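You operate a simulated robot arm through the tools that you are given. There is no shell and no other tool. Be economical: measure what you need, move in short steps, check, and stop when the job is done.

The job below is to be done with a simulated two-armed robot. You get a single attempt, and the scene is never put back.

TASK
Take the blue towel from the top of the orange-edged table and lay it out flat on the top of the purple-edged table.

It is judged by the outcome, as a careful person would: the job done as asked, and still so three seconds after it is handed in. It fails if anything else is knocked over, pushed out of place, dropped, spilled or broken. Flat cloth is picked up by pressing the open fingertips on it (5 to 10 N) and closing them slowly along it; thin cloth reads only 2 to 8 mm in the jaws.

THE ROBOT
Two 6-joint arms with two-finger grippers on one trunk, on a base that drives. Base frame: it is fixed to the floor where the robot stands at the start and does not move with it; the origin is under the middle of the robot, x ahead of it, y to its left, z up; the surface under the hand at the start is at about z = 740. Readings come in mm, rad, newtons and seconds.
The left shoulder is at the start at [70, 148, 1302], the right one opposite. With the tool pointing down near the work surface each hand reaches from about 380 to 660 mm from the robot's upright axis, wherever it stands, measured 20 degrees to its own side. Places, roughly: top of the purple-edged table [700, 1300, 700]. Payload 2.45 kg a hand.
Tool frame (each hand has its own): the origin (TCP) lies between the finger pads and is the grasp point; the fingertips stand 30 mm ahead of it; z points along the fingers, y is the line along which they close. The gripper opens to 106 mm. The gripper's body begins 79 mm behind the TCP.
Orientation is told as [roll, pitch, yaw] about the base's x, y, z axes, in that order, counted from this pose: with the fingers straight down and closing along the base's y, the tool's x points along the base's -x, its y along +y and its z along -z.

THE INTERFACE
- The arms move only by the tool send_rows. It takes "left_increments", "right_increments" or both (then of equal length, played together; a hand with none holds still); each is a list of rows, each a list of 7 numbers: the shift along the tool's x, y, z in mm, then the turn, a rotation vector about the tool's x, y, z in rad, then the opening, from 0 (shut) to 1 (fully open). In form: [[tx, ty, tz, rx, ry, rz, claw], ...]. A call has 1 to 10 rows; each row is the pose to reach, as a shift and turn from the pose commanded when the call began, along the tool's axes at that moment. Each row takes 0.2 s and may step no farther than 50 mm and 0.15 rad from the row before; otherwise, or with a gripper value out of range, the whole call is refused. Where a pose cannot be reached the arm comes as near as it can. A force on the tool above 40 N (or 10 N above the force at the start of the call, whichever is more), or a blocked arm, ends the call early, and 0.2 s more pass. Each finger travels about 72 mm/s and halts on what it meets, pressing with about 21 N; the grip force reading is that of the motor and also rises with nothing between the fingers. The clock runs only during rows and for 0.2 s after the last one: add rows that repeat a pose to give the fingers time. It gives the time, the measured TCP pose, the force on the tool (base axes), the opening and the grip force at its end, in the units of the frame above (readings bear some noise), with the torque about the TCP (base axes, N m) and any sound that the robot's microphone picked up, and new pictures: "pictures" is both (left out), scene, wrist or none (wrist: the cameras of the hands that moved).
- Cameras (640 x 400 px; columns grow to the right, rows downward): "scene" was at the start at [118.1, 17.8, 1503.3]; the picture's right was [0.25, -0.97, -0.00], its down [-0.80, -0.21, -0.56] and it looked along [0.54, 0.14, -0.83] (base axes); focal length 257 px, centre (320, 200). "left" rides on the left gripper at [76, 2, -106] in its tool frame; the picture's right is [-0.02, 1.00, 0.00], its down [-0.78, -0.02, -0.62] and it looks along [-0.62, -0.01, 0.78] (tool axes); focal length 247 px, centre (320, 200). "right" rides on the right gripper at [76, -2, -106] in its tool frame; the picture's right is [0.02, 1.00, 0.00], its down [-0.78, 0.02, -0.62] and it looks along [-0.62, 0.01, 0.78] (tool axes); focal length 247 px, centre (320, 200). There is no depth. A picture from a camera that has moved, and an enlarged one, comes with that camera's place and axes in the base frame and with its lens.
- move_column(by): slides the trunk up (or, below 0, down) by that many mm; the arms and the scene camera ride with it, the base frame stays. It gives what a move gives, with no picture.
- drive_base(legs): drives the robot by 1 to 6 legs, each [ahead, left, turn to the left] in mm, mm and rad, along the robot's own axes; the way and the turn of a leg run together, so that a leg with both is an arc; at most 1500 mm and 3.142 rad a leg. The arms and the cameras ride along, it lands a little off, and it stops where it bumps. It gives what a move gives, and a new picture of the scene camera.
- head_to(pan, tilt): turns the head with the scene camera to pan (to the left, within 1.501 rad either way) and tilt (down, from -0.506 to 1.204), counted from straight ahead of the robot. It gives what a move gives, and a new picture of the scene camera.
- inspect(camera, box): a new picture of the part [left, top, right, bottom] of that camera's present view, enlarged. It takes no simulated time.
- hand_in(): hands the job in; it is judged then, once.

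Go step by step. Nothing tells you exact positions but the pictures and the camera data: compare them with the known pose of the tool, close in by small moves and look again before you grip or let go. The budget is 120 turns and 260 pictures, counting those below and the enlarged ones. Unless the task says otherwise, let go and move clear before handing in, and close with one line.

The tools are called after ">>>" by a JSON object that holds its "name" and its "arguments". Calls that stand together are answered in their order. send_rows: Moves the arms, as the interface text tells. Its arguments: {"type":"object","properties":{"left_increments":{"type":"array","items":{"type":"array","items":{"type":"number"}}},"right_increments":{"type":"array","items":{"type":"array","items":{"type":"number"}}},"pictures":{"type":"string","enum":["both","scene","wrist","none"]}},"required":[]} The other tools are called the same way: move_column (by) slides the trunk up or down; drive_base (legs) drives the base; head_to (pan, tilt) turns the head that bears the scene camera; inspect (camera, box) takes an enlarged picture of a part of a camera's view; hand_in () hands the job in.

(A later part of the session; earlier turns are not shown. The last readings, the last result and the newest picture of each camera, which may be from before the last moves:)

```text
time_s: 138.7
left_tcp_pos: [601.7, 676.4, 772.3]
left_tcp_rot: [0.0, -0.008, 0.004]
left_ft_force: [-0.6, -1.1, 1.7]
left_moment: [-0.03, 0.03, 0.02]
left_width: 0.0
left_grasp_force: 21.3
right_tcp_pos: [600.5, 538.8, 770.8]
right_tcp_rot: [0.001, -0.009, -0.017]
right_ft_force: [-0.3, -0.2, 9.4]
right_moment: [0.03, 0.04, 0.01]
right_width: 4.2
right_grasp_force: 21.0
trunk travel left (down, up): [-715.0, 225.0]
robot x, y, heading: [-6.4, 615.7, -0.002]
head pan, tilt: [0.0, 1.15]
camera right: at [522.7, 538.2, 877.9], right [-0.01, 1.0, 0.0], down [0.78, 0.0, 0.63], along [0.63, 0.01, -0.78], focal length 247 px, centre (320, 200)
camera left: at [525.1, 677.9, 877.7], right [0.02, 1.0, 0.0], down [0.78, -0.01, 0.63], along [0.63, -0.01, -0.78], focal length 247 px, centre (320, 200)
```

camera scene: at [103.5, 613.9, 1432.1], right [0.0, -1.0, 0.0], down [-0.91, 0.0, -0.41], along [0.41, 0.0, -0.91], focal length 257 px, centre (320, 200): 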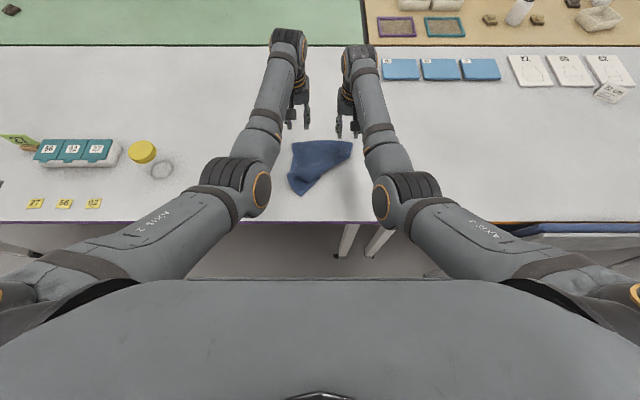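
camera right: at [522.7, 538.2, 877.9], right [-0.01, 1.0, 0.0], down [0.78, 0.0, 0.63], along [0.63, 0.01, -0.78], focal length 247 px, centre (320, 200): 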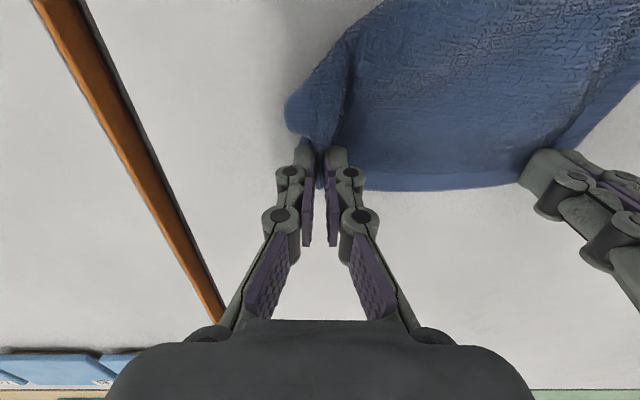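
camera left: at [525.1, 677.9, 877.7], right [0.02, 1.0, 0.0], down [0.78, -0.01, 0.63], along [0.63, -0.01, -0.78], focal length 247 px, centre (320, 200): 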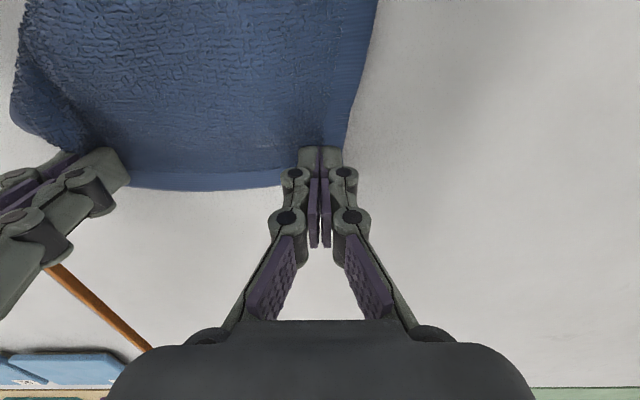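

The right hand has B (4.2 mm), but the left slipped off. I reopen the left, shift 11 mm inward and press again a bit harder.

>>> {"name": "send_rows", "arguments": {"left_increments": [[0, 0, -8, 0, 0, 0, 0.1], [2, -6, -10, 0, 0, 0, 0.25], [3, -11, -10, 0, 0, 0, 0.36], [3, -11, -4, 0, 0, 0, 0.36], [3, -11, 0, 0, 0, 0, 0.36], [3, -11, 2, 0, 0, 0, 0.36], [3, -11, 3, 0, 0, 0, 0.36]], "pictures": "wrist"}}

```text
time_s: 140.3
left_tcp_pos: [598.2, 665.3, 772.1]
left_tcp_rot: [-0.003, -0.013, 0.003]
left_ft_force: [-0.4, -0.6, 14.6]
left_moment: [0.03, 0.04, 0.03]
left_width: 39.5
left_grasp_force: 0.6
right_tcp_pos: [599.6, 539.4, 773.0]
right_tcp_rot: [0.004, -0.009, -0.016]
right_ft_force: [0.3, 0.0, 4.8]
right_moment: [0.05, -0.06, -0.02]
right_width: 4.3
right_grasp_force: 21.3
trunk travel left (down, up): [-715.0, 225.0]
robot x, y, heading: [-6.0, 615.1, 0.003]
head pan, tilt: [0.0, 1.15]
camera left: at [521.6, 666.2, 876.5], right [0.02, 1.0, 0.0], down [0.78, -0.01, 0.63], along [0.63, -0.01, -0.78], focal length 247 px, centre (320, 200)
```

left: 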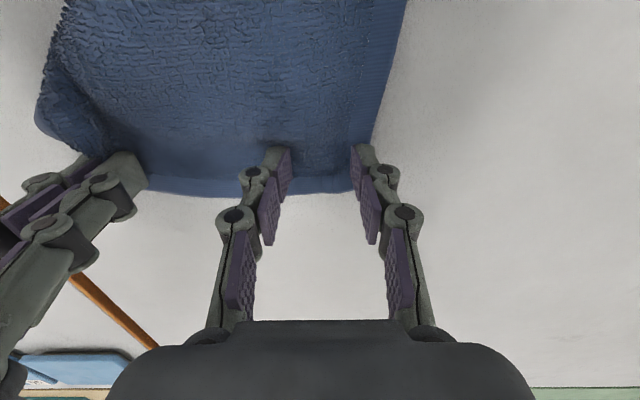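

>>> {"name": "send_rows", "arguments": {"left_increments": [[0, 0, -1, 0, 0, 0, 0.31], [0, 0, -1, 0, 0, 0, 0.26], [0, 0, -1, 0, 0, 0, 0.21], [0, 0, -1, 0, 0, 0, 0.16], [0, 0, -1, 0, 0, 0, 0.11], [0, 0, -1, 0, 0, 0, 0.06], [0, 0, -1, 0, 0, 0, 0], [0, 0, -1, 0, 0, 0, 0], [0, 0, -1, 0, 0, 0, 0]], "pictures": "wrist"}}

```text
time_s: 142.3
left_tcp_pos: [597.0, 662.9, 772.4]
left_tcp_rot: [-0.003, -0.01, 0.0]
left_ft_force: [0.8, -19.8, 20.8]
left_moment: [-0.7, 0.03, 0.06]
left_width: 8.4
left_grasp_force: 21.1
right_tcp_pos: [600.5, 539.6, 772.9]
right_tcp_rot: [0.004, -0.009, -0.016]
right_ft_force: [0.6, 16.1, 3.4]
right_moment: [0.45, -0.01, -0.06]
right_width: 4.9
right_grasp_force: 21.0
trunk travel left (down, up): [-715.0, 225.0]
robot x, y, heading: [-10.4, 612.5, 0.002]
head pan, tilt: [0.0, 1.15]
camera left: at [520.8, 664.9, 876.6], right [0.02, 1.0, 0.0], down [0.78, -0.01, 0.63], along [0.63, -0.01, -0.78], focal length 247 px, centre (320, 200)
```

left: 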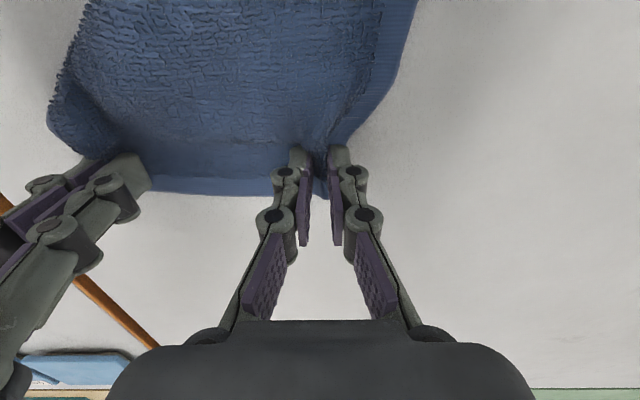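

Both corners are held and the edge is taut. I relax the tension by a few mm and lift with the trunk to let everything hang.

>>> {"name": "send_rows", "arguments": {"left_increments": [[0, -4, -10, 0, 0, 0, 0], [0, -5, -25, 0, 0, 0, 0], [0, -5, -45, 0, 0, 0, 0]], "right_increments": [[0, 0, -10, 0, 0, 0, 0], [0, 0, -25, 0, 0, 0, 0], [0, 0, -45, 0, 0, 0, 0]], "pictures": "none"}}

>>> {"name": "move_column", "arguments": {"by": 220}}

>>> {"name": "inspect", "arguments": {"camera": "scene", "box": [200, 60, 440, 210]}}

>>> {"name": "inspect", "arguments": {"camera": "left", "box": [0, 0, 640, 400]}}

```text
time_s: 143.1
left_tcp_pos: [599.0, 661.2, 814.2]
left_tcp_rot: [0.0, -0.006, 0.004]
left_ft_force: [-0.5, -11.9, 0.4]
left_moment: [-0.39, 0.0, 0.06]
left_width: 6.6
left_grasp_force: 20.7
right_tcp_pos: [601.2, 540.1, 816.5]
right_tcp_rot: [0.002, -0.007, -0.016]
right_ft_force: [-0.4, 11.6, -1.2]
right_moment: [0.33, -0.01, -0.07]
right_width: 4.6
right_grasp_force: 20.8
trunk travel left (down, up): [-715.0, 225.0]
robot x, y, heading: [-0.5, 615.0, -0.0]
head pan, tilt: [0.0, 1.15]
```

```text
time_s: 145.4
left_tcp_pos: [600.0, 659.9, 1035.1]
left_tcp_rot: [-0.002, -0.006, 0.004]
left_ft_force: [0.2, -10.9, -0.6]
left_moment: [-0.31, 0.01, 0.07]
left_width: 6.7
left_grasp_force: 21.4
right_tcp_pos: [601.6, 540.3, 1034.9]
right_tcp_rot: [0.003, -0.007, -0.015]
right_ft_force: [-0.6, 9.8, -0.2]
right_moment: [0.34, 0.01, -0.08]
right_width: 4.5
right_grasp_force: 20.8
trunk travel left (down, up): [-935.0, 5.0]
robot x, y, heading: [-5.4, 612.5, -0.001]
head pan, tilt: [0.0, 1.15]
```

```text
2.67 times, centred on (320, 135) of scene
camera zoom: at [103.5, 613.6, 1652.0], right [0.0, -1.0, 0.0], down [-0.91, 0.0, -0.41], along [0.41, 0.0, -0.91], focal length 686 px, centre (320, 373)
```

zoom: 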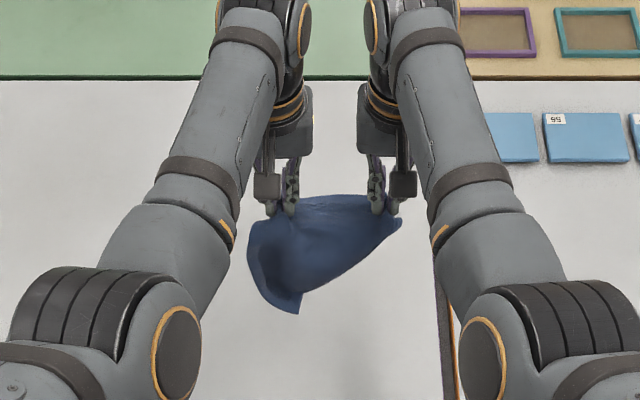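

```text
1.00 times, centred on (320, 200) of left (not enlarged: the box is as wide or as high as the picture)
camera zoom: at [523.8, 661.5, 1139.5], right [0.02, 1.0, 0.0], down [0.78, -0.01, 0.63], along [0.63, -0.01, -0.78], focal length 247 px, centre (320, 200)
```

zoom: 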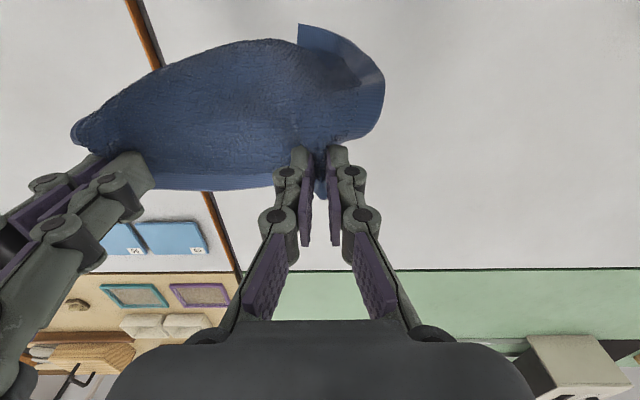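

>>> {"name": "inspect", "arguments": {"camera": "right", "box": [0, 0, 640, 400]}}

>>> {"name": "inspect", "arguments": {"camera": "left", "box": [60, 0, 400, 212]}}

```text
1.00 times, centred on (320, 200) of right (not enlarged: the box is as wide or as high as the picture)
camera zoom: at [523.4, 538.0, 1142.0], right [-0.01, 1.0, 0.0], down [0.78, 0.0, 0.63], along [0.63, 0.01, -0.78], focal length 247 px, centre (320, 200)
```

zoom: 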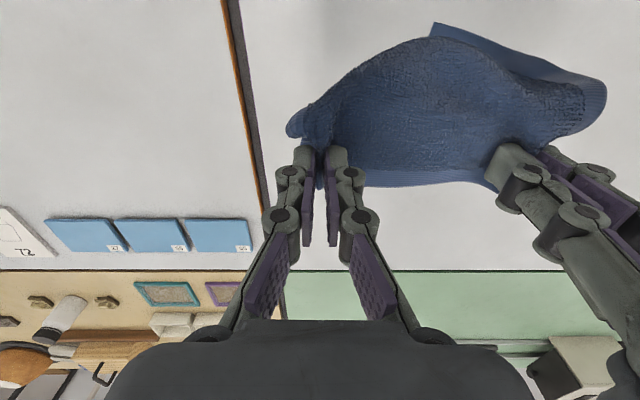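

```text
1.88 times, centred on (230, 106) of left
camera zoom: at [523.8, 661.5, 1139.5], right [0.02, 1.0, 0.0], down [0.78, -0.01, 0.63], along [0.63, -0.01, -0.78], focal length 465 px, centre (489, 377)
```

zoom: 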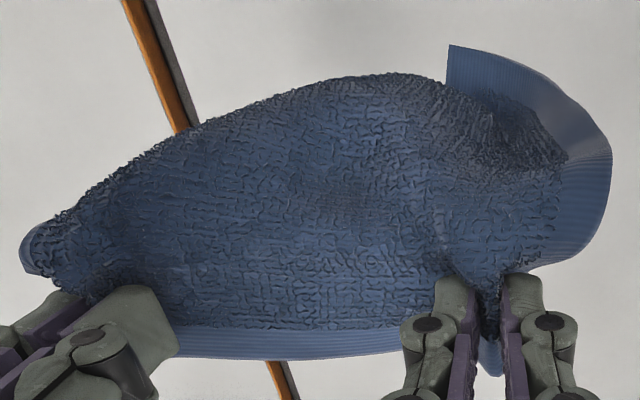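

The left hand caught both D and, underneath it, A, so the towel hangs as a triangle with the A layer on the far side. I'll lay it down moving forward, so that the A layer comes on top and A can be drawn out singly. First I back off, then lower and advance in steps.

>>> {"name": "drive_base", "arguments": {"legs": [[-175, 40, 0]]}}

>>> {"name": "move_column", "arguments": {"by": -85}}

>>> {"name": "drive_base", "arguments": {"legs": [[70, 0, 0]]}}

>>> {"name": "move_column", "arguments": {"by": -85}}

>>> {"name": "drive_base", "arguments": {"legs": [[75, 0, 0]]}}

>>> {"name": "move_column", "arguments": {"by": -75}}

>>> {"name": "drive_base", "arguments": {"legs": [[45, 0, 0]]}}

>>> {"name": "inspect", "arguments": {"camera": "scene", "box": [200, 60, 440, 210]}}

```text
time_s: 146.9
left_tcp_pos: [429.0, 699.1, 1033.2]
left_tcp_rot: [-0.001, -0.004, 0.005]
left_ft_force: [1.1, -10.3, -1.2]
left_moment: [-0.27, -0.02, 0.06]
left_width: 6.3
left_grasp_force: 20.7
right_tcp_pos: [430.5, 578.8, 1033.6]
right_tcp_rot: [0.003, -0.002, -0.015]
right_ft_force: [0.2, 11.0, 0.9]
right_moment: [0.34, 0.03, -0.08]
right_width: 4.5
right_grasp_force: 20.5
trunk travel left (down, up): [-935.0, 5.0]
robot x, y, heading: [-180.9, 652.4, 0.005]
head pan, tilt: [0.0, 1.15]
camera scene: at [-65.9, 651.9, 1651.7], right [0.0, -1.0, 0.0], down [-0.91, 0.0, -0.41], along [0.41, 0.0, -0.91], focal length 257 px, centre (320, 200)
```

scene: 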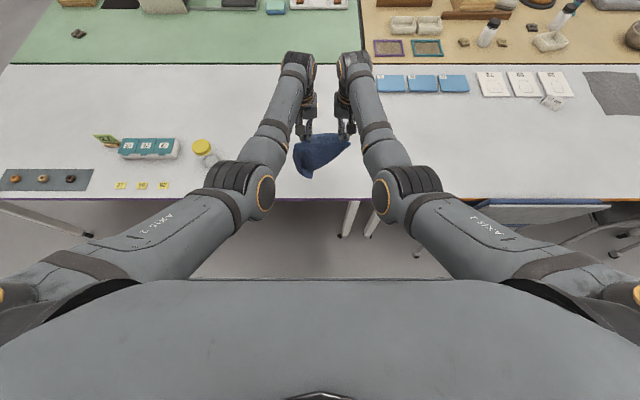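

```text
time_s: 148.1
left_tcp_pos: [425.4, 699.3, 948.4]
left_tcp_rot: [-0.002, -0.008, 0.005]
left_ft_force: [0.1, -9.1, 0.3]
left_moment: [-0.27, 0.02, 0.05]
left_width: 6.4
left_grasp_force: 21.4
right_tcp_pos: [427.1, 579.1, 949.9]
right_tcp_rot: [0.005, -0.006, -0.014]
right_ft_force: [-0.3, 8.9, -0.1]
right_moment: [0.26, 0.02, -0.03]
right_width: 4.3
right_grasp_force: 21.4
trunk travel left (down, up): [-850.0, 90.0]
robot x, y, heading: [-182.8, 652.1, 0.003]
head pan, tilt: [0.0, 1.15]
```

```text
time_s: 149.1
left_tcp_pos: [491.7, 699.7, 952.4]
left_tcp_rot: [-0.001, -0.012, 0.004]
left_ft_force: [-1.2, -9.6, 0.3]
left_moment: [-0.27, -0.02, 0.02]
left_width: 6.3
left_grasp_force: 21.3
right_tcp_pos: [493.5, 579.1, 953.7]
right_tcp_rot: [0.004, -0.011, -0.015]
right_ft_force: [0.4, 10.4, 0.4]
right_moment: [0.24, -0.02, -0.09]
right_width: 4.4
right_grasp_force: 20.9
trunk travel left (down, up): [-850.0, 90.0]
robot x, y, heading: [-112.7, 652.3, 0.004]
head pan, tilt: [0.0, 1.15]
camera scene: at [-7.1, 653.1, 1567.6], right [0.0, -1.0, 0.0], down [-0.91, 0.0, -0.41], along [0.41, 0.0, -0.91], focal length 257 px, centre (320, 200)
```

scene: 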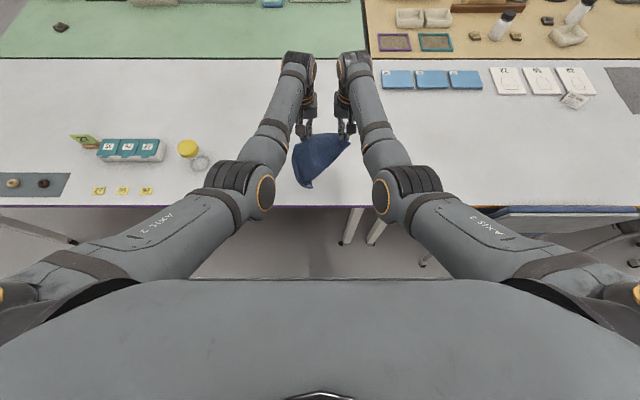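

```text
time_s: 150.3
left_tcp_pos: [495.8, 699.1, 864.4]
left_tcp_rot: [-0.004, -0.007, 0.005]
left_ft_force: [-0.4, -9.3, 0.0]
left_moment: [-0.28, -0.03, 0.08]
left_width: 6.2
left_grasp_force: 21.0
right_tcp_pos: [496.3, 580.3, 864.9]
right_tcp_rot: [0.005, -0.007, -0.014]
right_ft_force: [0.0, 9.0, -0.5]
right_moment: [0.25, -0.02, -0.1]
right_width: 4.8
right_grasp_force: 21.3
trunk travel left (down, up): [-765.0, 175.0]
robot x, y, heading: [-109.9, 654.4, -0.002]
head pan, tilt: [0.0, 1.15]
```

```text
time_s: 151.4
left_tcp_pos: [567.8, 701.1, 865.7]
left_tcp_rot: [-0.004, -0.009, 0.005]
left_ft_force: [0.0, -9.1, -0.1]
left_moment: [-0.3, 0.01, 0.05]
left_width: 6.6
left_grasp_force: 20.6
right_tcp_pos: [571.7, 579.5, 867.1]
right_tcp_rot: [0.004, -0.01, -0.014]
right_ft_force: [-0.4, 9.1, 0.9]
right_moment: [0.26, 0.01, -0.08]
right_width: 4.3
right_grasp_force: 21.1
trunk travel left (down, up): [-765.0, 175.0]
robot x, y, heading: [-35.1, 654.9, -0.0]
head pan, tilt: [0.0, 1.15]
camera scene: at [71.6, 653.3, 1482.3], right [0.0, -1.0, 0.0], down [-0.91, 0.0, -0.41], along [0.41, 0.0, -0.91], focal length 257 px, centre (320, 200)
```

scene: 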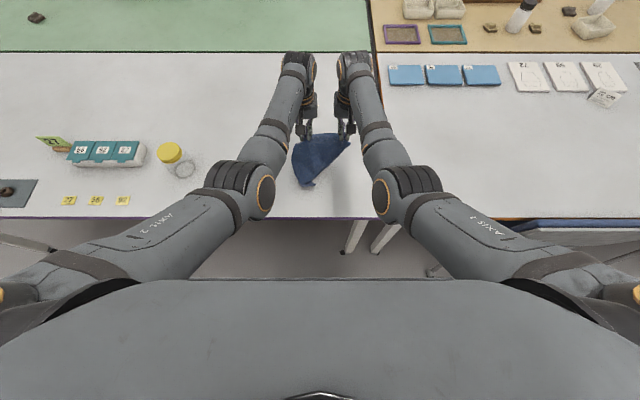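

```text
time_s: 152.5
left_tcp_pos: [569.3, 699.7, 789.9]
left_tcp_rot: [-0.005, -0.007, 0.003]
left_ft_force: [0.8, -7.9, 0.1]
left_moment: [-0.19, 0.01, 0.08]
left_width: 6.3
left_grasp_force: 21.1
right_tcp_pos: [572.1, 580.6, 790.1]
right_tcp_rot: [0.007, -0.006, -0.016]
right_ft_force: [0.1, 7.4, 0.0]
right_moment: [0.2, -0.02, -0.03]
right_width: 4.1
right_grasp_force: 21.2
trunk travel left (down, up): [-690.0, 250.0]
robot x, y, heading: [-36.1, 653.5, -0.002]
head pan, tilt: [0.0, 1.15]
```

```text
time_s: 153.4
left_tcp_pos: [613.8, 700.5, 790.8]
left_tcp_rot: [-0.004, -0.008, 0.006]
left_ft_force: [-0.7, -8.7, 0.8]
left_moment: [-0.25, 0.01, 0.04]
left_width: 6.2
left_grasp_force: 20.8
right_tcp_pos: [615.4, 580.3, 791.5]
right_tcp_rot: [0.006, -0.008, -0.012]
right_ft_force: [1.0, 8.9, 0.2]
right_moment: [0.24, 0.01, -0.11]
right_width: 4.2
right_grasp_force: 21.0
trunk travel left (down, up): [-690.0, 250.0]
robot x, y, heading: [11.9, 651.9, 0.003]
head pan, tilt: [0.0, 1.15]
camera scene: at [117.1, 653.6, 1407.3], right [0.0, -1.0, 0.0], down [-0.91, 0.0, -0.41], along [0.41, 0.0, -0.91], focal length 257 px, centre (320, 200)
```

scene: 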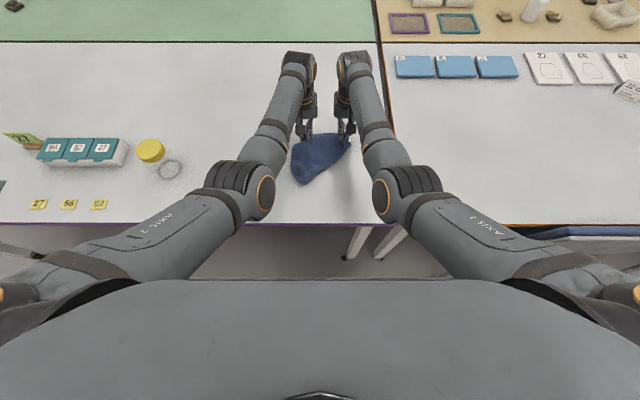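

```text
2.67 times, centred on (320, 135) of scene
camera zoom: at [117.1, 653.6, 1407.3], right [0.0, -1.0, 0.0], down [-0.91, 0.0, -0.41], along [0.41, 0.0, -0.91], focal length 686 px, centre (320, 373)
```

zoom: 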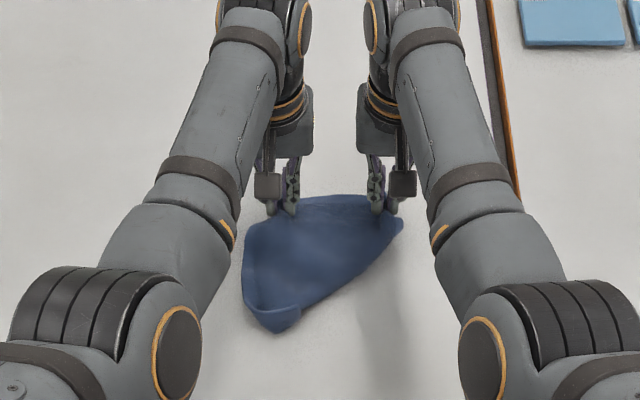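

I had the laying direction reversed: this way D stays on top. I lift again and lay it the other way, backing off while lowering, so the A layer ends up on top.

>>> {"name": "move_column", "arguments": {"by": 225}}

>>> {"name": "move_column", "arguments": {"by": -95}}

>>> {"name": "drive_base", "arguments": {"legs": [[-95, 0, 0]]}}

>>> {"name": "move_column", "arguments": {"by": -130}}

>>> {"name": "drive_base", "arguments": {"legs": [[-75, 0, 0]]}}

>>> {"name": "inspect", "arguments": {"camera": "scene", "box": [260, 90, 380, 165]}}

```text
time_s: 155.8
left_tcp_pos: [614.2, 700.5, 1014.4]
left_tcp_rot: [-0.004, -0.007, 0.007]
left_ft_force: [0.4, -8.3, -0.1]
left_moment: [-0.25, 0.02, 0.08]
left_width: 6.3
left_grasp_force: 20.8
right_tcp_pos: [617.1, 580.1, 1015.2]
right_tcp_rot: [0.006, -0.006, -0.012]
right_ft_force: [0.9, 8.3, -0.7]
right_moment: [0.22, 0.0, -0.03]
right_width: 4.3
right_grasp_force: 20.9
trunk travel left (down, up): [-915.0, 25.0]
robot x, y, heading: [9.0, 652.5, 0.008]
head pan, tilt: [0.0, 1.15]
```

```text
time_s: 157.1
left_tcp_pos: [615.6, 700.2, 919.2]
left_tcp_rot: [-0.004, -0.007, 0.006]
left_ft_force: [0.0, -8.6, -0.3]
left_moment: [-0.24, -0.03, 0.02]
left_width: 6.3
left_grasp_force: 20.6
right_tcp_pos: [616.3, 581.5, 920.9]
right_tcp_rot: [0.006, -0.008, -0.012]
right_ft_force: [-0.3, 8.4, 0.3]
right_moment: [0.19, 0.02, -0.04]
right_width: 4.6
right_grasp_force: 21.1
trunk travel left (down, up): [-820.0, 120.0]
robot x, y, heading: [8.4, 650.4, 0.001]
head pan, tilt: [0.0, 1.15]
```

```text
time_s: 158.2
left_tcp_pos: [523.5, 700.0, 918.2]
left_tcp_rot: [-0.004, -0.005, 0.005]
left_ft_force: [0.8, -7.7, -0.3]
left_moment: [-0.26, 0.02, 0.07]
left_width: 6.3
left_grasp_force: 21.4
right_tcp_pos: [525.2, 582.3, 921.1]
right_tcp_rot: [0.005, -0.005, -0.012]
right_ft_force: [-0.5, 9.3, 0.1]
right_moment: [0.2, 0.01, -0.07]
right_width: 4.4
right_grasp_force: 21.4
trunk travel left (down, up): [-820.0, 120.0]
robot x, y, heading: [-82.5, 653.0, 0.007]
head pan, tilt: [0.0, 1.15]
camera scene: at [27.8, 653.3, 1536.9], right [0.0, -1.0, 0.0], down [-0.91, 0.0, -0.41], along [0.41, 0.0, -0.91], focal length 257 px, centre (320, 200)
```

scene: 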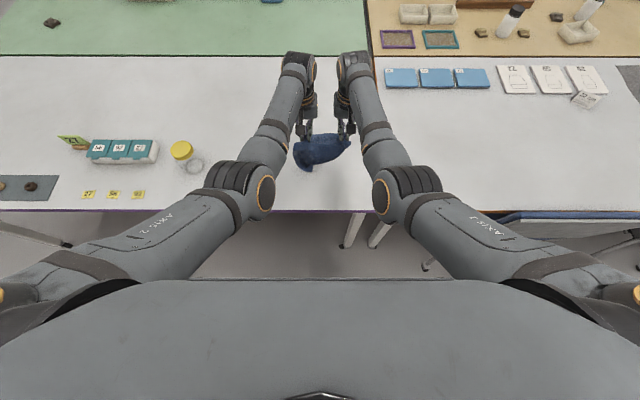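

```text
time_s: 159.8
left_tcp_pos: [522.0, 699.5, 790.8]
left_tcp_rot: [-0.004, -0.009, 0.005]
left_ft_force: [0.2, -7.4, 0.7]
left_moment: [-0.22, -0.02, 0.03]
left_width: 6.2
left_grasp_force: 21.0
right_tcp_pos: [522.9, 582.0, 792.2]
right_tcp_rot: [0.005, -0.007, -0.012]
right_ft_force: [-0.5, 7.5, -0.4]
right_moment: [0.19, 0.0, -0.08]
right_width: 4.5
right_grasp_force: 20.3
trunk travel left (down, up): [-690.0, 250.0]
robot x, y, heading: [-84.5, 655.1, 0.006]
head pan, tilt: [0.0, 1.15]
```

```text
time_s: 160.8
left_tcp_pos: [445.9, 700.6, 789.9]
left_tcp_rot: [-0.003, -0.008, 0.006]
left_ft_force: [0.0, -8.3, 0.5]
left_moment: [-0.25, -0.02, 0.05]
left_width: 6.2
left_grasp_force: 20.5
right_tcp_pos: [447.8, 581.3, 791.1]
right_tcp_rot: [0.005, -0.006, -0.012]
right_ft_force: [-0.4, 7.4, -0.1]
right_moment: [0.21, 0.01, -0.04]
right_width: 4.3
right_grasp_force: 20.6
trunk travel left (down, up): [-690.0, 250.0]
robot x, y, heading: [-158.9, 654.9, 0.004]
head pan, tilt: [0.0, 1.15]
camera scene: at [-50.7, 653.2, 1407.1], right [0.01, -1.0, 0.0], down [-0.91, -0.01, -0.41], along [0.41, 0.0, -0.91], focal length 257 px, centre (320, 200)
```

scene: 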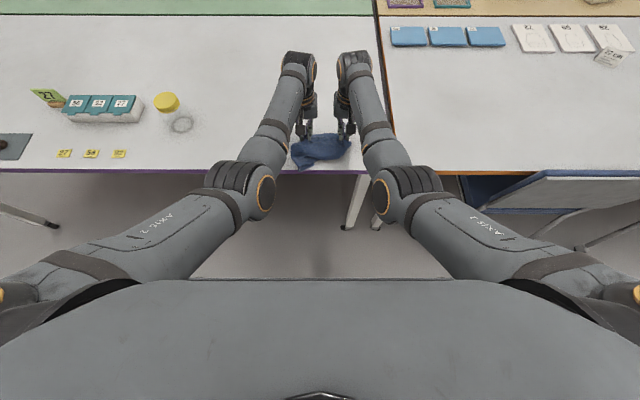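

```text
5.33 times, centred on (320, 128) of scene
camera zoom: at [-50.7, 653.2, 1407.1], right [0.01, -1.0, 0.0], down [-0.91, -0.01, -0.41], along [0.41, 0.0, -0.91], focal length 1371 px, centre (320, 587)
```

zoom: 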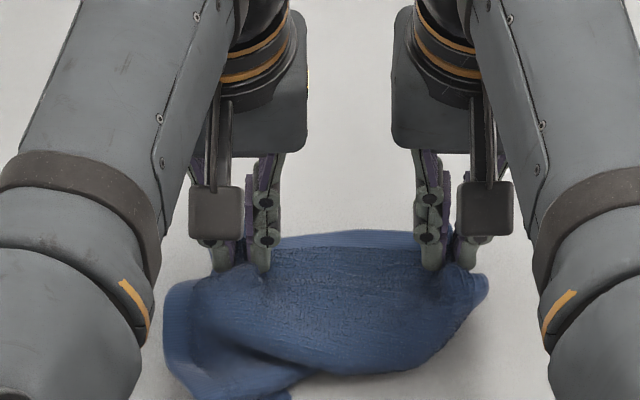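

The cloth is still gathered on the near side. I'll drag forward so it trails flat, release the left hand (D and A), then take corner C with the left and stretch B–C taut. Then D and A separate sideways by about 50 mm and D can be pinched alone.

>>> {"name": "drive_base", "arguments": {"legs": [[165, 0, 0]]}}

>>> {"name": "send_rows", "arguments": {"left_increments": [[0, -3, 8, 0, 0, 0, 0], [0, -3, 15, 0, 0, 0, 0], [0, -3, 17, 0, 0, 0, 0.08], [0, -3, 17, 0, 0, 0, 0.18], [0, -3, 17, 0, 0, 0, 0.3], [0, -3, 17, 0, 0, 0, 0.4], [0, -3, -20, 0, 0, 0, 0.4], [0, 20, -60, 0, 0, 0, 0.36], [0, 60, -80, 0, 0, 0, 0.36], [0, 100, -80, 0, 0, 0, 0.36]], "pictures": "none"}}

>>> {"name": "inspect", "arguments": {"camera": "scene", "box": [250, 100, 410, 200]}}

```text
time_s: 162.2
left_tcp_pos: [612.3, 700.2, 790.6]
left_tcp_rot: [-0.002, -0.007, 0.006]
left_ft_force: [0.7, -6.6, 1.2]
left_moment: [-0.19, 0.03, 0.07]
left_width: 6.4
left_grasp_force: 21.1
right_tcp_pos: [615.4, 581.3, 792.0]
right_tcp_rot: [0.005, -0.009, -0.012]
right_ft_force: [0.0, 7.4, 1.0]
right_moment: [0.17, 0.02, -0.06]
right_width: 4.5
right_grasp_force: 21.2
trunk travel left (down, up): [-690.0, 250.0]
robot x, y, heading: [7.8, 652.1, 0.004]
head pan, tilt: [0.0, 1.15]
camera scene: at [116.3, 653.6, 1407.1], right [0.0, -1.0, 0.0], down [-0.91, 0.0, -0.41], along [0.41, 0.0, -0.91], focal length 257 px, centre (320, 200)
```

scene: 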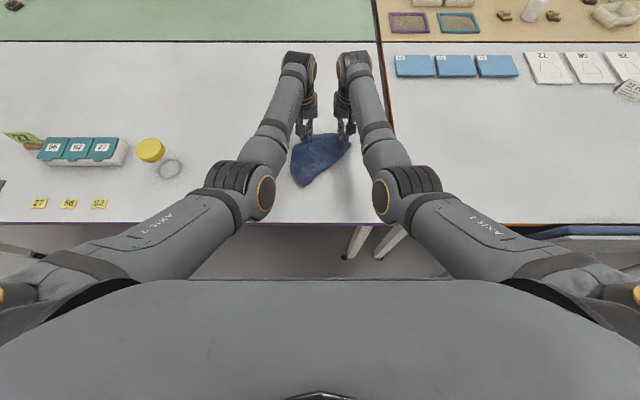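

```text
time_s: 164.4
left_tcp_pos: [610.2, 801.8, 870.4]
left_tcp_rot: [-0.006, -0.008, 0.005]
left_ft_force: [-0.7, 0.7, -0.3]
left_moment: [-0.07, 0.0, 0.01]
left_width: 38.1
left_grasp_force: 0.2
right_tcp_pos: [614.2, 582.8, 791.0]
right_tcp_rot: [0.003, -0.007, -0.014]
right_ft_force: [-0.2, 1.2, -0.6]
right_moment: [-0.08, -0.04, 0.01]
right_width: 4.4
right_grasp_force: 20.5
trunk travel left (down, up): [-690.0, 250.0]
robot x, y, heading: [8.8, 650.5, 0.001]
head pan, tilt: [0.0, 1.15]
```

```text
4.00 times, centred on (330, 150) of scene
camera zoom: at [116.6, 655.3, 1407.1], right [0.0, -1.0, 0.0], down [-0.91, 0.0, -0.41], along [0.41, 0.0, -0.91], focal length 1028 px, centre (280, 400)
```

zoom: 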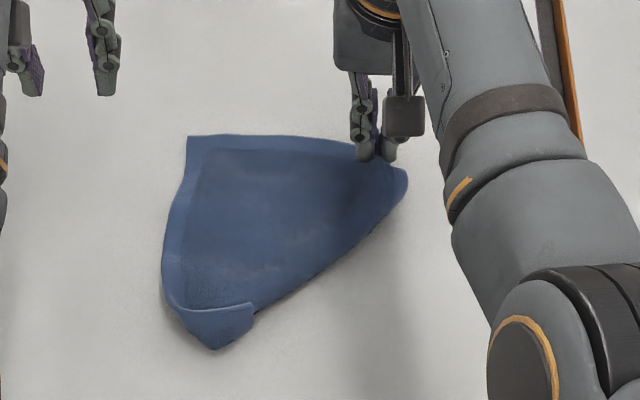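

A clean folded triangle lies here now, with D at about (648, 729). I pinch D right at its tip with a small opening: a single ridge reads about 4 mm and a double about 8 mm, so the width will tell.

>>> {"name": "send_rows", "arguments": {"left_increments": [[-6, -24, 15, 0, 0, 0, 0.22], [-12, -48, 30, 0, 0, 0, 0.22], [-18, -72, 48, 0, 0, 0, 0.22], [-22, -94, 68, 0, 0, 0, 0.22], [-22, -94, 85, 0, 0, 0, 0.22]], "pictures": "none"}}

>>> {"name": "inspect", "arguments": {"camera": "left", "box": [160, 50, 480, 250]}}

```text
time_s: 165.7
left_tcp_pos: [636.7, 707.4, 785.9]
left_tcp_rot: [-0.004, -0.008, 0.004]
left_ft_force: [-0.6, 0.3, -0.9]
left_moment: [0.02, 0.0, -0.01]
left_width: 23.2
left_grasp_force: 0.1
right_tcp_pos: [614.5, 581.3, 790.8]
right_tcp_rot: [0.007, -0.007, -0.012]
right_ft_force: [-0.1, -0.3, -0.1]
right_moment: [-0.05, -0.03, 0.0]
right_width: 4.3
right_grasp_force: 20.9
trunk travel left (down, up): [-690.0, 250.0]
robot x, y, heading: [8.9, 654.6, -0.001]
head pan, tilt: [0.0, 1.15]
```

```text
2.00 times, centred on (320, 150) of left
camera zoom: at [560.2, 708.8, 890.8], right [0.02, 1.0, 0.0], down [0.78, -0.01, 0.63], along [0.63, -0.01, -0.78], focal length 494 px, centre (320, 300)
```

zoom: 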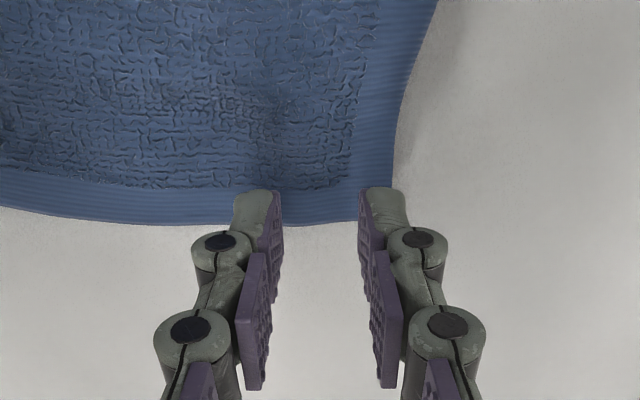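

>>> {"name": "send_rows", "arguments": {"left_increments": [[4, 0, 6, 0, 0, 0, 0.24], [4, 0, 11, 0, 0, 0, 0.24], [4, 0, 13.5, 0, 0, 0, 0.24], [4, 0, 14.5, 0, 0, 0, 0.24], [4, 0, 14.5, 0, 0, 0, 0.24]], "pictures": "none"}}

```text
time_s: 166.8
left_tcp_pos: [631.6, 705.8, 772.7]
left_tcp_rot: [-0.004, -0.013, 0.005]
left_ft_force: [3.0, 0.1, 12.1]
left_moment: [0.05, -0.05, 0.0]
left_width: 25.8
left_grasp_force: 0.3
right_tcp_pos: [613.1, 580.8, 791.9]
right_tcp_rot: [0.005, -0.009, -0.012]
right_ft_force: [0.1, 0.2, -0.1]
right_moment: [-0.04, 0.03, 0.0]
right_width: 4.5
right_grasp_force: 21.0
trunk travel left (down, up): [-690.0, 250.0]
robot x, y, heading: [5.6, 654.2, 0.003]
head pan, tilt: [0.0, 1.15]
```

>>> {"name": "send_rows", "arguments": {"left_increments": [[0, 0, -0.5, 0, 0, 0, 0.2], [0, 0, -0.5, 0, 0, 0, 0.16], [0, 0, -0.5, 0, 0, 0, 0.12], [0, 0, -0.5, 0, 0, 0, 0.08], [0, 0, -0.5, 0, 0, 0, 0.04], [0, 0, -0.5, 0, 0, 0, 0], [0, 0, -0.5, 0, 0, 0, 0], [0, 0, -0.5, 0, 0, 0, 0], [0, -3, -10, 0, 0, 0, 0]], "pictures": "none"}}

>>> {"name": "inspect", "arguments": {"camera": "left", "box": [0, 0, 640, 400]}}

```text
time_s: 168.8
left_tcp_pos: [631.0, 703.6, 780.4]
left_tcp_rot: [-0.003, -0.006, 0.005]
left_ft_force: [0.3, -0.3, 0.2]
left_moment: [-0.01, 0.01, 0.0]
left_width: 4.2
left_grasp_force: 20.9
right_tcp_pos: [615.0, 581.5, 789.5]
right_tcp_rot: [0.005, -0.007, -0.012]
right_ft_force: [-0.4, 0.7, -0.8]
right_moment: [-0.04, 0.01, 0.02]
right_width: 4.4
right_grasp_force: 21.1
trunk travel left (down, up): [-690.0, 250.0]
robot x, y, heading: [12.9, 653.0, 0.006]
head pan, tilt: [0.0, 1.15]
```

```text
1.00 times, centred on (320, 200) of left (not enlarged: the box is as wide or as high as the picture)
camera zoom: at [554.8, 705.5, 885.3], right [0.02, 1.0, 0.0], down [0.78, -0.01, 0.63], along [0.63, -0.01, -0.78], focal length 247 px, centre (320, 200)
```

zoom: 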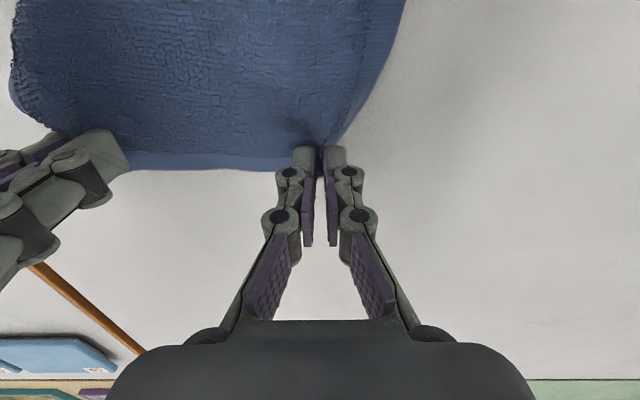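

4.2 mm means a single layer. I lift with the trunk and check that A drops free.

>>> {"name": "move_column", "arguments": {"by": 240}}

>>> {"name": "inspect", "arguments": {"camera": "scene", "box": [200, 60, 440, 210]}}

>>> {"name": "inspect", "arguments": {"camera": "left", "box": [0, 0, 640, 400]}}

```text
time_s: 171.3
left_tcp_pos: [631.2, 703.6, 1021.0]
left_tcp_rot: [-0.003, -0.007, 0.006]
left_ft_force: [0.1, -1.1, -0.2]
left_moment: [-0.02, 0.0, 0.0]
left_width: 3.9
left_grasp_force: 21.0
right_tcp_pos: [615.4, 582.4, 1031.2]
right_tcp_rot: [0.006, -0.007, -0.013]
right_ft_force: [0.6, 1.0, 0.6]
right_moment: [-0.05, 0.0, 0.01]
right_width: 4.4
right_grasp_force: 20.7
trunk travel left (down, up): [-930.0, 10.0]
robot x, y, heading: [7.8, 657.4, -0.001]
head pan, tilt: [0.0, 1.15]
```

```text
2.67 times, centred on (320, 135) of scene
camera zoom: at [116.8, 653.6, 1647.0], right [0.0, -1.0, 0.0], down [-0.91, 0.0, -0.41], along [0.41, 0.0, -0.91], focal length 686 px, centre (320, 373)
```

zoom: 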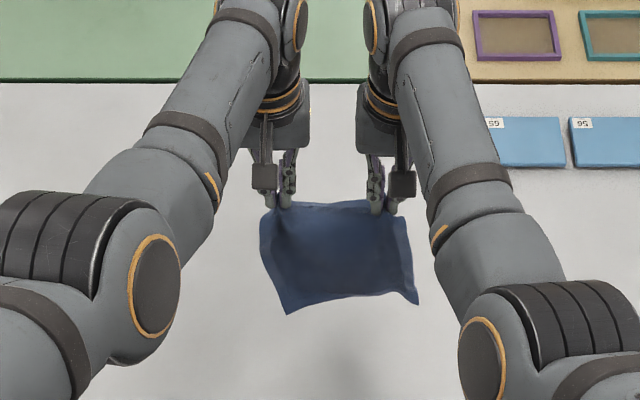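

```text
1.00 times, centred on (320, 200) of left (not enlarged: the box is as wide or as high as the picture)
camera zoom: at [555.2, 705.6, 1125.9], right [0.02, 1.0, 0.0], down [0.78, -0.01, 0.63], along [0.63, -0.01, -0.78], focal length 247 px, centre (320, 200)
```

zoom: 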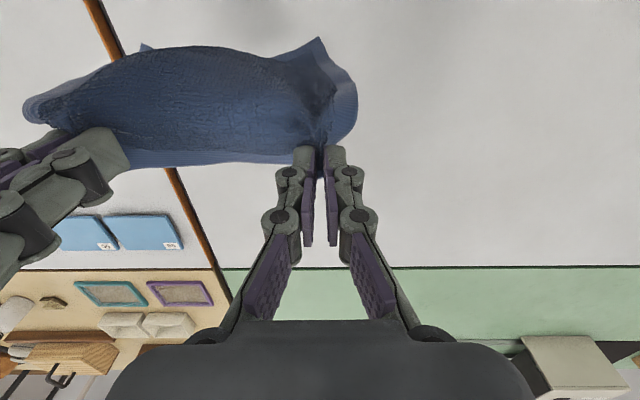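

The towel hangs fully open, with all four corners free. I level and slightly stretch the top edge. Then I back off and lay it down, lowering and advancing in steps.

>>> {"name": "send_rows", "arguments": {"left_increments": [[5, 3, -3, 0, 0, 0, 0], [10, 5, -6, 0, 0, 0, 0], [16, 8, -10, 0, 0, 0, 0], [16, 10, -10, 0, 0, 0, 0]], "pictures": "none"}}

>>> {"name": "drive_base", "arguments": {"legs": [[-220, 60, 0]]}}

```text
time_s: 172.3
left_tcp_pos: [615.9, 713.6, 1030.0]
left_tcp_rot: [-0.005, -0.007, 0.005]
left_ft_force: [-0.4, -4.0, 0.9]
left_moment: [-0.14, 0.0, 0.05]
left_width: 4.3
left_grasp_force: 20.8
right_tcp_pos: [614.2, 581.8, 1030.2]
right_tcp_rot: [0.005, -0.006, -0.011]
right_ft_force: [-0.7, 3.4, 0.4]
right_moment: [0.05, 0.01, 0.0]
right_width: 4.3
right_grasp_force: 21.4
trunk travel left (down, up): [-930.0, 10.0]
robot x, y, heading: [5.7, 654.6, 0.006]
head pan, tilt: [0.0, 1.15]
```

```text
time_s: 174.1
left_tcp_pos: [399.3, 775.7, 1030.0]
left_tcp_rot: [-0.004, -0.005, 0.006]
left_ft_force: [-0.1, -3.9, -0.3]
left_moment: [-0.14, 0.0, 0.07]
left_width: 4.1
left_grasp_force: 21.6
right_tcp_pos: [400.4, 642.3, 1029.2]
right_tcp_rot: [0.008, -0.003, -0.009]
right_ft_force: [-0.2, 3.7, -0.6]
right_moment: [0.08, 0.03, -0.03]
right_width: 4.4
right_grasp_force: 20.8
trunk travel left (down, up): [-930.0, 10.0]
robot x, y, heading: [-207.0, 709.1, 0.009]
head pan, tilt: [0.0, 1.15]
camera scene: at [-96.7, 712.2, 1646.7], right [0.01, -1.0, 0.0], down [-0.91, -0.01, -0.41], along [0.41, 0.0, -0.91], focal length 257 px, centre (320, 200)
```

scene: 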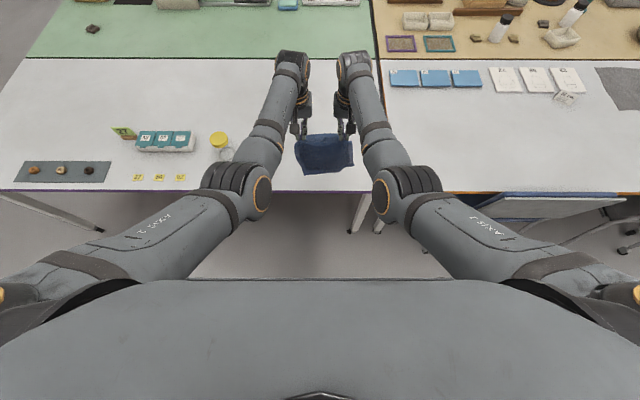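

>>> {"name": "move_column", "arguments": {"by": -85}}

>>> {"name": "drive_base", "arguments": {"legs": [[75, 0, 0]]}}

>>> {"name": "move_column", "arguments": {"by": -80}}

>>> {"name": "drive_base", "arguments": {"legs": [[80, 0, 0]]}}

>>> {"name": "move_column", "arguments": {"by": -74}}

>>> {"name": "drive_base", "arguments": {"legs": [[80, 0, 0]]}}

>>> {"name": "inspect", "arguments": {"camera": "scene", "box": [200, 70, 440, 220]}}

```text
time_s: 175.3
left_tcp_pos: [397.9, 774.0, 945.7]
left_tcp_rot: [-0.004, -0.006, 0.007]
left_ft_force: [-0.1, -3.6, -0.2]
left_moment: [-0.09, 0.02, 0.06]
left_width: 4.4
left_grasp_force: 21.5
right_tcp_pos: [397.5, 642.3, 945.8]
right_tcp_rot: [0.005, -0.007, -0.009]
right_ft_force: [-0.7, 3.8, 0.7]
right_moment: [0.07, 0.01, -0.01]
right_width: 4.3
right_grasp_force: 21.4
trunk travel left (down, up): [-845.0, 95.0]
robot x, y, heading: [-206.6, 711.9, 0.006]
head pan, tilt: [0.0, 1.15]
```

```text
time_s: 176.3
left_tcp_pos: [469.3, 774.1, 948.1]
left_tcp_rot: [-0.006, -0.01, 0.007]
left_ft_force: [0.0, -2.7, -0.1]
left_moment: [-0.11, -0.03, 0.07]
left_width: 4.3
left_grasp_force: 21.7
right_tcp_pos: [469.6, 642.5, 947.7]
right_tcp_rot: [0.006, -0.011, -0.01]
right_ft_force: [-0.8, 2.4, -0.2]
right_moment: [0.07, 0.0, -0.02]
right_width: 4.1
right_grasp_force: 20.6
trunk travel left (down, up): [-845.0, 95.0]
robot x, y, heading: [-133.7, 715.7, 0.007]
head pan, tilt: [0.0, 1.15]
camera scene: at [-31.3, 713.5, 1562.5], right [0.01, -1.0, 0.0], down [-0.91, 0.0, -0.41], along [0.41, 0.0, -0.91], focal length 257 px, centre (320, 200)
```

scene: 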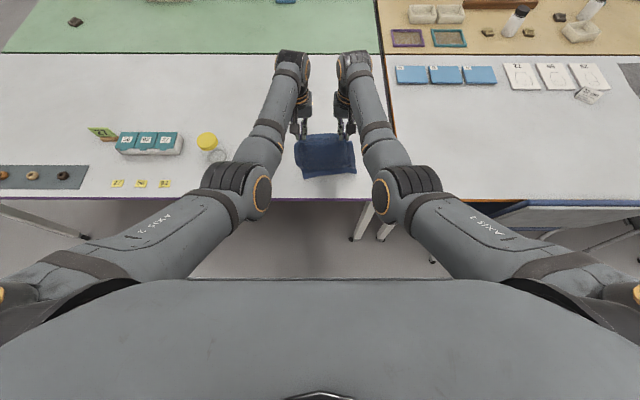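

```text
time_s: 177.5
left_tcp_pos: [471.4, 774.9, 867.2]
left_tcp_rot: [-0.007, -0.011, 0.007]
left_ft_force: [0.6, -3.8, 0.3]
left_moment: [-0.08, -0.01, 0.04]
left_width: 4.4
left_grasp_force: 21.5
right_tcp_pos: [471.5, 641.9, 865.0]
right_tcp_rot: [0.007, -0.007, -0.009]
right_ft_force: [-0.6, 3.7, -0.4]
right_moment: [0.11, -0.05, 0.02]
right_width: 4.3
right_grasp_force: 20.7
trunk travel left (down, up): [-765.0, 175.0]
robot x, y, heading: [-130.3, 714.9, 0.005]
head pan, tilt: [0.0, 1.15]
```

```text
time_s: 178.5
left_tcp_pos: [550.0, 776.0, 866.7]
left_tcp_rot: [-0.005, -0.01, 0.009]
left_ft_force: [0.0, -3.4, 0.3]
left_moment: [-0.1, -0.03, 0.06]
left_width: 4.4
left_grasp_force: 21.0
right_tcp_pos: [549.1, 643.6, 866.5]
right_tcp_rot: [0.006, -0.009, -0.009]
right_ft_force: [0.1, 3.1, 0.2]
right_moment: [0.07, 0.01, 0.0]
right_width: 4.4
right_grasp_force: 20.8
trunk travel left (down, up): [-765.0, 175.0]
robot x, y, heading: [-60.6, 714.1, 0.002]
head pan, tilt: [0.0, 1.15]
camera scene: at [50.3, 714.1, 1482.3], right [0.01, -1.0, 0.0], down [-0.91, -0.01, -0.41], along [0.41, 0.0, -0.91], focal length 257 px, centre (320, 200)
```

scene: 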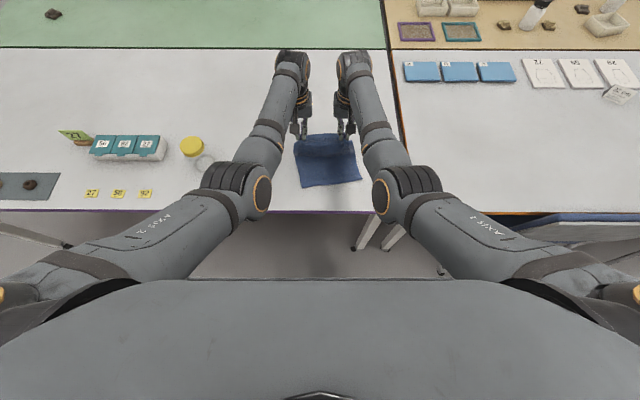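

```text
time_s: 179.7
left_tcp_pos: [549.1, 775.8, 792.2]
left_tcp_rot: [-0.005, -0.007, 0.011]
left_ft_force: [1.2, -2.9, 0.0]
left_moment: [-0.12, 0.01, 0.05]
left_width: 4.6
left_grasp_force: 21.3
right_tcp_pos: [549.8, 642.6, 792.8]
right_tcp_rot: [0.005, -0.004, -0.008]
right_ft_force: [0.3, 3.6, 0.6]
right_moment: [0.06, 0.0, 0.02]
right_width: 4.2
right_grasp_force: 21.6
trunk travel left (down, up): [-691.0, 249.0]
robot x, y, heading: [-57.5, 714.8, 0.008]
head pan, tilt: [0.0, 1.15]
```

```text
time_s: 180.7
left_tcp_pos: [631.3, 776.3, 792.1]
left_tcp_rot: [-0.006, -0.008, 0.008]
left_ft_force: [-0.7, -3.6, 0.7]
left_moment: [-0.09, 0.01, 0.02]
left_width: 4.2
left_grasp_force: 20.8
right_tcp_pos: [631.3, 644.7, 791.9]
right_tcp_rot: [0.007, -0.007, -0.009]
right_ft_force: [1.2, 3.7, -0.3]
right_moment: [0.05, 0.05, -0.02]
right_width: 4.3
right_grasp_force: 20.6
trunk travel left (down, up): [-691.0, 249.0]
robot x, y, heading: [21.5, 714.3, 0.006]
head pan, tilt: [0.0, 1.15]
camera scene: at [132.8, 714.7, 1408.1], right [0.01, -1.0, 0.0], down [-0.91, -0.01, -0.41], along [0.41, 0.0, -0.91], focal length 257 px, centre (320, 200)
```

scene: 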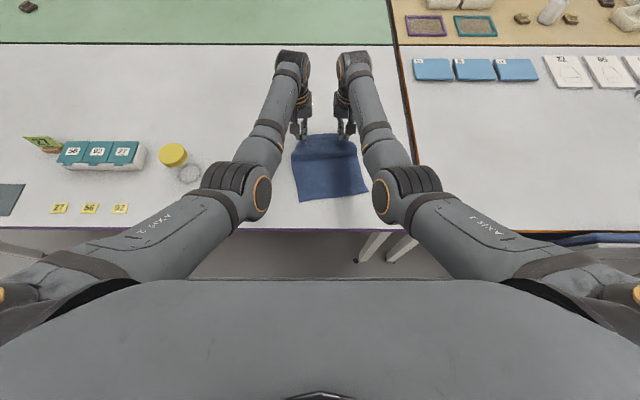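

```text
2.67 times, centred on (320, 145) of scene
camera zoom: at [132.8, 714.7, 1408.1], right [0.01, -1.0, 0.0], down [-0.91, -0.01, -0.41], along [0.41, 0.0, -0.91], focal length 686 px, centre (320, 347)
```

zoom: 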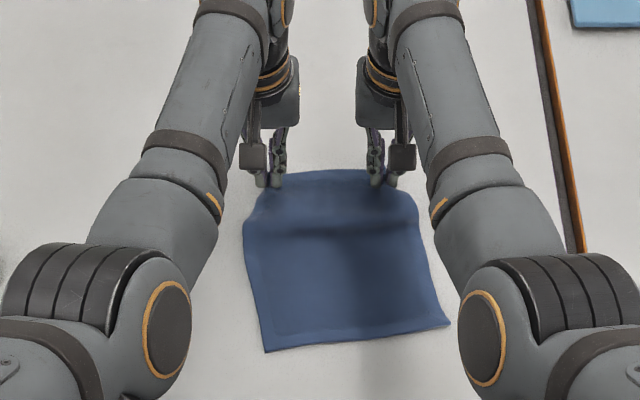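

Excellent: it's nearly flat. I pull forward slightly while lowering, then open both hands slowly on the table to spread the pinched corners.

>>> {"name": "send_rows", "arguments": {"left_increments": [[-5, 0, 6, 0, 0, 0, 0], [-10, 1, 12, 0, 0, 0, 0], [-14, 1, 17, 0, 0, 0, 0], [-15, 1, 19, 0, 0, 0, 0], [-15, 1, 19, 0, 0, 0, 0]], "right_increments": [[-5, 0, 6, 0, 0, 0, 0], [-10, -1, 12, 0, 0, 0, 0], [-14, -1, 17, 0, 0, 0, 0], [-15, -1, 19, 0, 0, 0, 0], [-15, -1, 19, 0, 0, 0, 0]], "pictures": "none"}}

```text
time_s: 181.9
left_tcp_pos: [646.9, 777.6, 774.0]
left_tcp_rot: [-0.004, -0.009, 0.01]
left_ft_force: [0.5, -4.0, 0.8]
left_moment: [-0.17, 0.01, 0.08]
left_width: 4.2
left_grasp_force: 21.1
right_tcp_pos: [644.7, 642.3, 773.2]
right_tcp_rot: [0.008, -0.006, -0.008]
right_ft_force: [-0.2, 5.3, 1.3]
right_moment: [0.12, 0.03, 0.02]
right_width: 4.2
right_grasp_force: 21.6
trunk travel left (down, up): [-691.0, 249.0]
robot x, y, heading: [21.4, 711.6, 0.009]
head pan, tilt: [0.0, 1.15]
```

>>> {"name": "send_rows", "arguments": {"left_increments": [[0, 0, 1.5, 0, 0, 0, 0.03], [0, 0, 1.5, 0, 0, 0, 0.09], [0, 0, 1.5, 0, 0, 0, 0.15], [0, 0, 1.5, 0, 0, 0, 0.21], [0, 0, 1.5, 0, 0, 0, 0.27], [0, 0, -2, 0, 0, 0, 0.27], [0, 0, -20, 0, 0, 0, 0.27], [0, 0, -55, 0, 0, 0, 0.27], [0, 0, -95, 0, 0, 0, 0.27]], "right_increments": [[0, 0, 1.5, 0, 0, 0, 0.03], [0, 0, 1.5, 0, 0, 0, 0.1], [0, 0, 1.5, 0, 0, 0, 0.17], [0, 0, 1.5, 0, 0, 0, 0.25], [0, 0, 1.5, 0, 0, 0, 0.34], [0, 0, -2, 0, 0, 0, 0.34], [0, 0, -20, 0, 0, 0, 0.34], [0, 0, -55, 0, 0, 0, 0.34], [0, 0, -95, 0, 0, 0, 0.34]], "pictures": "none"}}

>>> {"name": "inspect", "arguments": {"camera": "scene", "box": [260, 110, 400, 205]}}

```text
time_s: 183.9
left_tcp_pos: [644.6, 777.0, 869.8]
left_tcp_rot: [-0.004, -0.009, 0.008]
left_ft_force: [0.3, 0.0, 0.4]
left_moment: [0.01, -0.02, 0.05]
left_width: 28.7
left_grasp_force: 0.2
right_tcp_pos: [644.8, 643.9, 869.5]
right_tcp_rot: [0.004, -0.006, -0.009]
right_ft_force: [0.3, 0.8, -0.3]
right_moment: [-0.01, 0.02, -0.01]
right_width: 36.2
right_grasp_force: 0.1
trunk travel left (down, up): [-691.0, 249.0]
robot x, y, heading: [26.8, 712.3, 0.005]
head pan, tilt: [0.0, 1.15]
```

```text
4.21 times, centred on (330, 158) of scene
camera zoom: at [131.2, 714.7, 1408.1], right [0.01, -1.0, 0.0], down [-0.91, -0.01, -0.41], along [0.41, 0.0, -0.91], focal length 1082 px, centre (278, 379)
```

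zoom: 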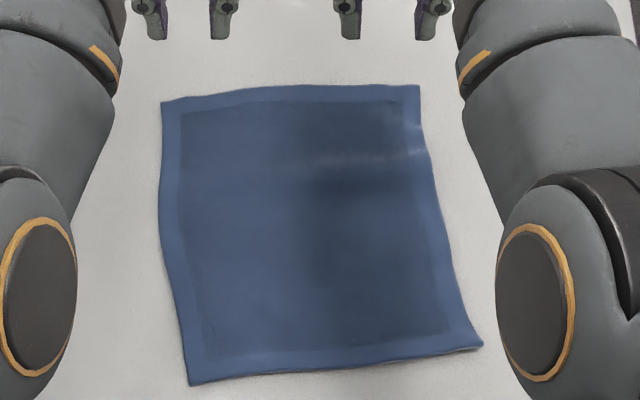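

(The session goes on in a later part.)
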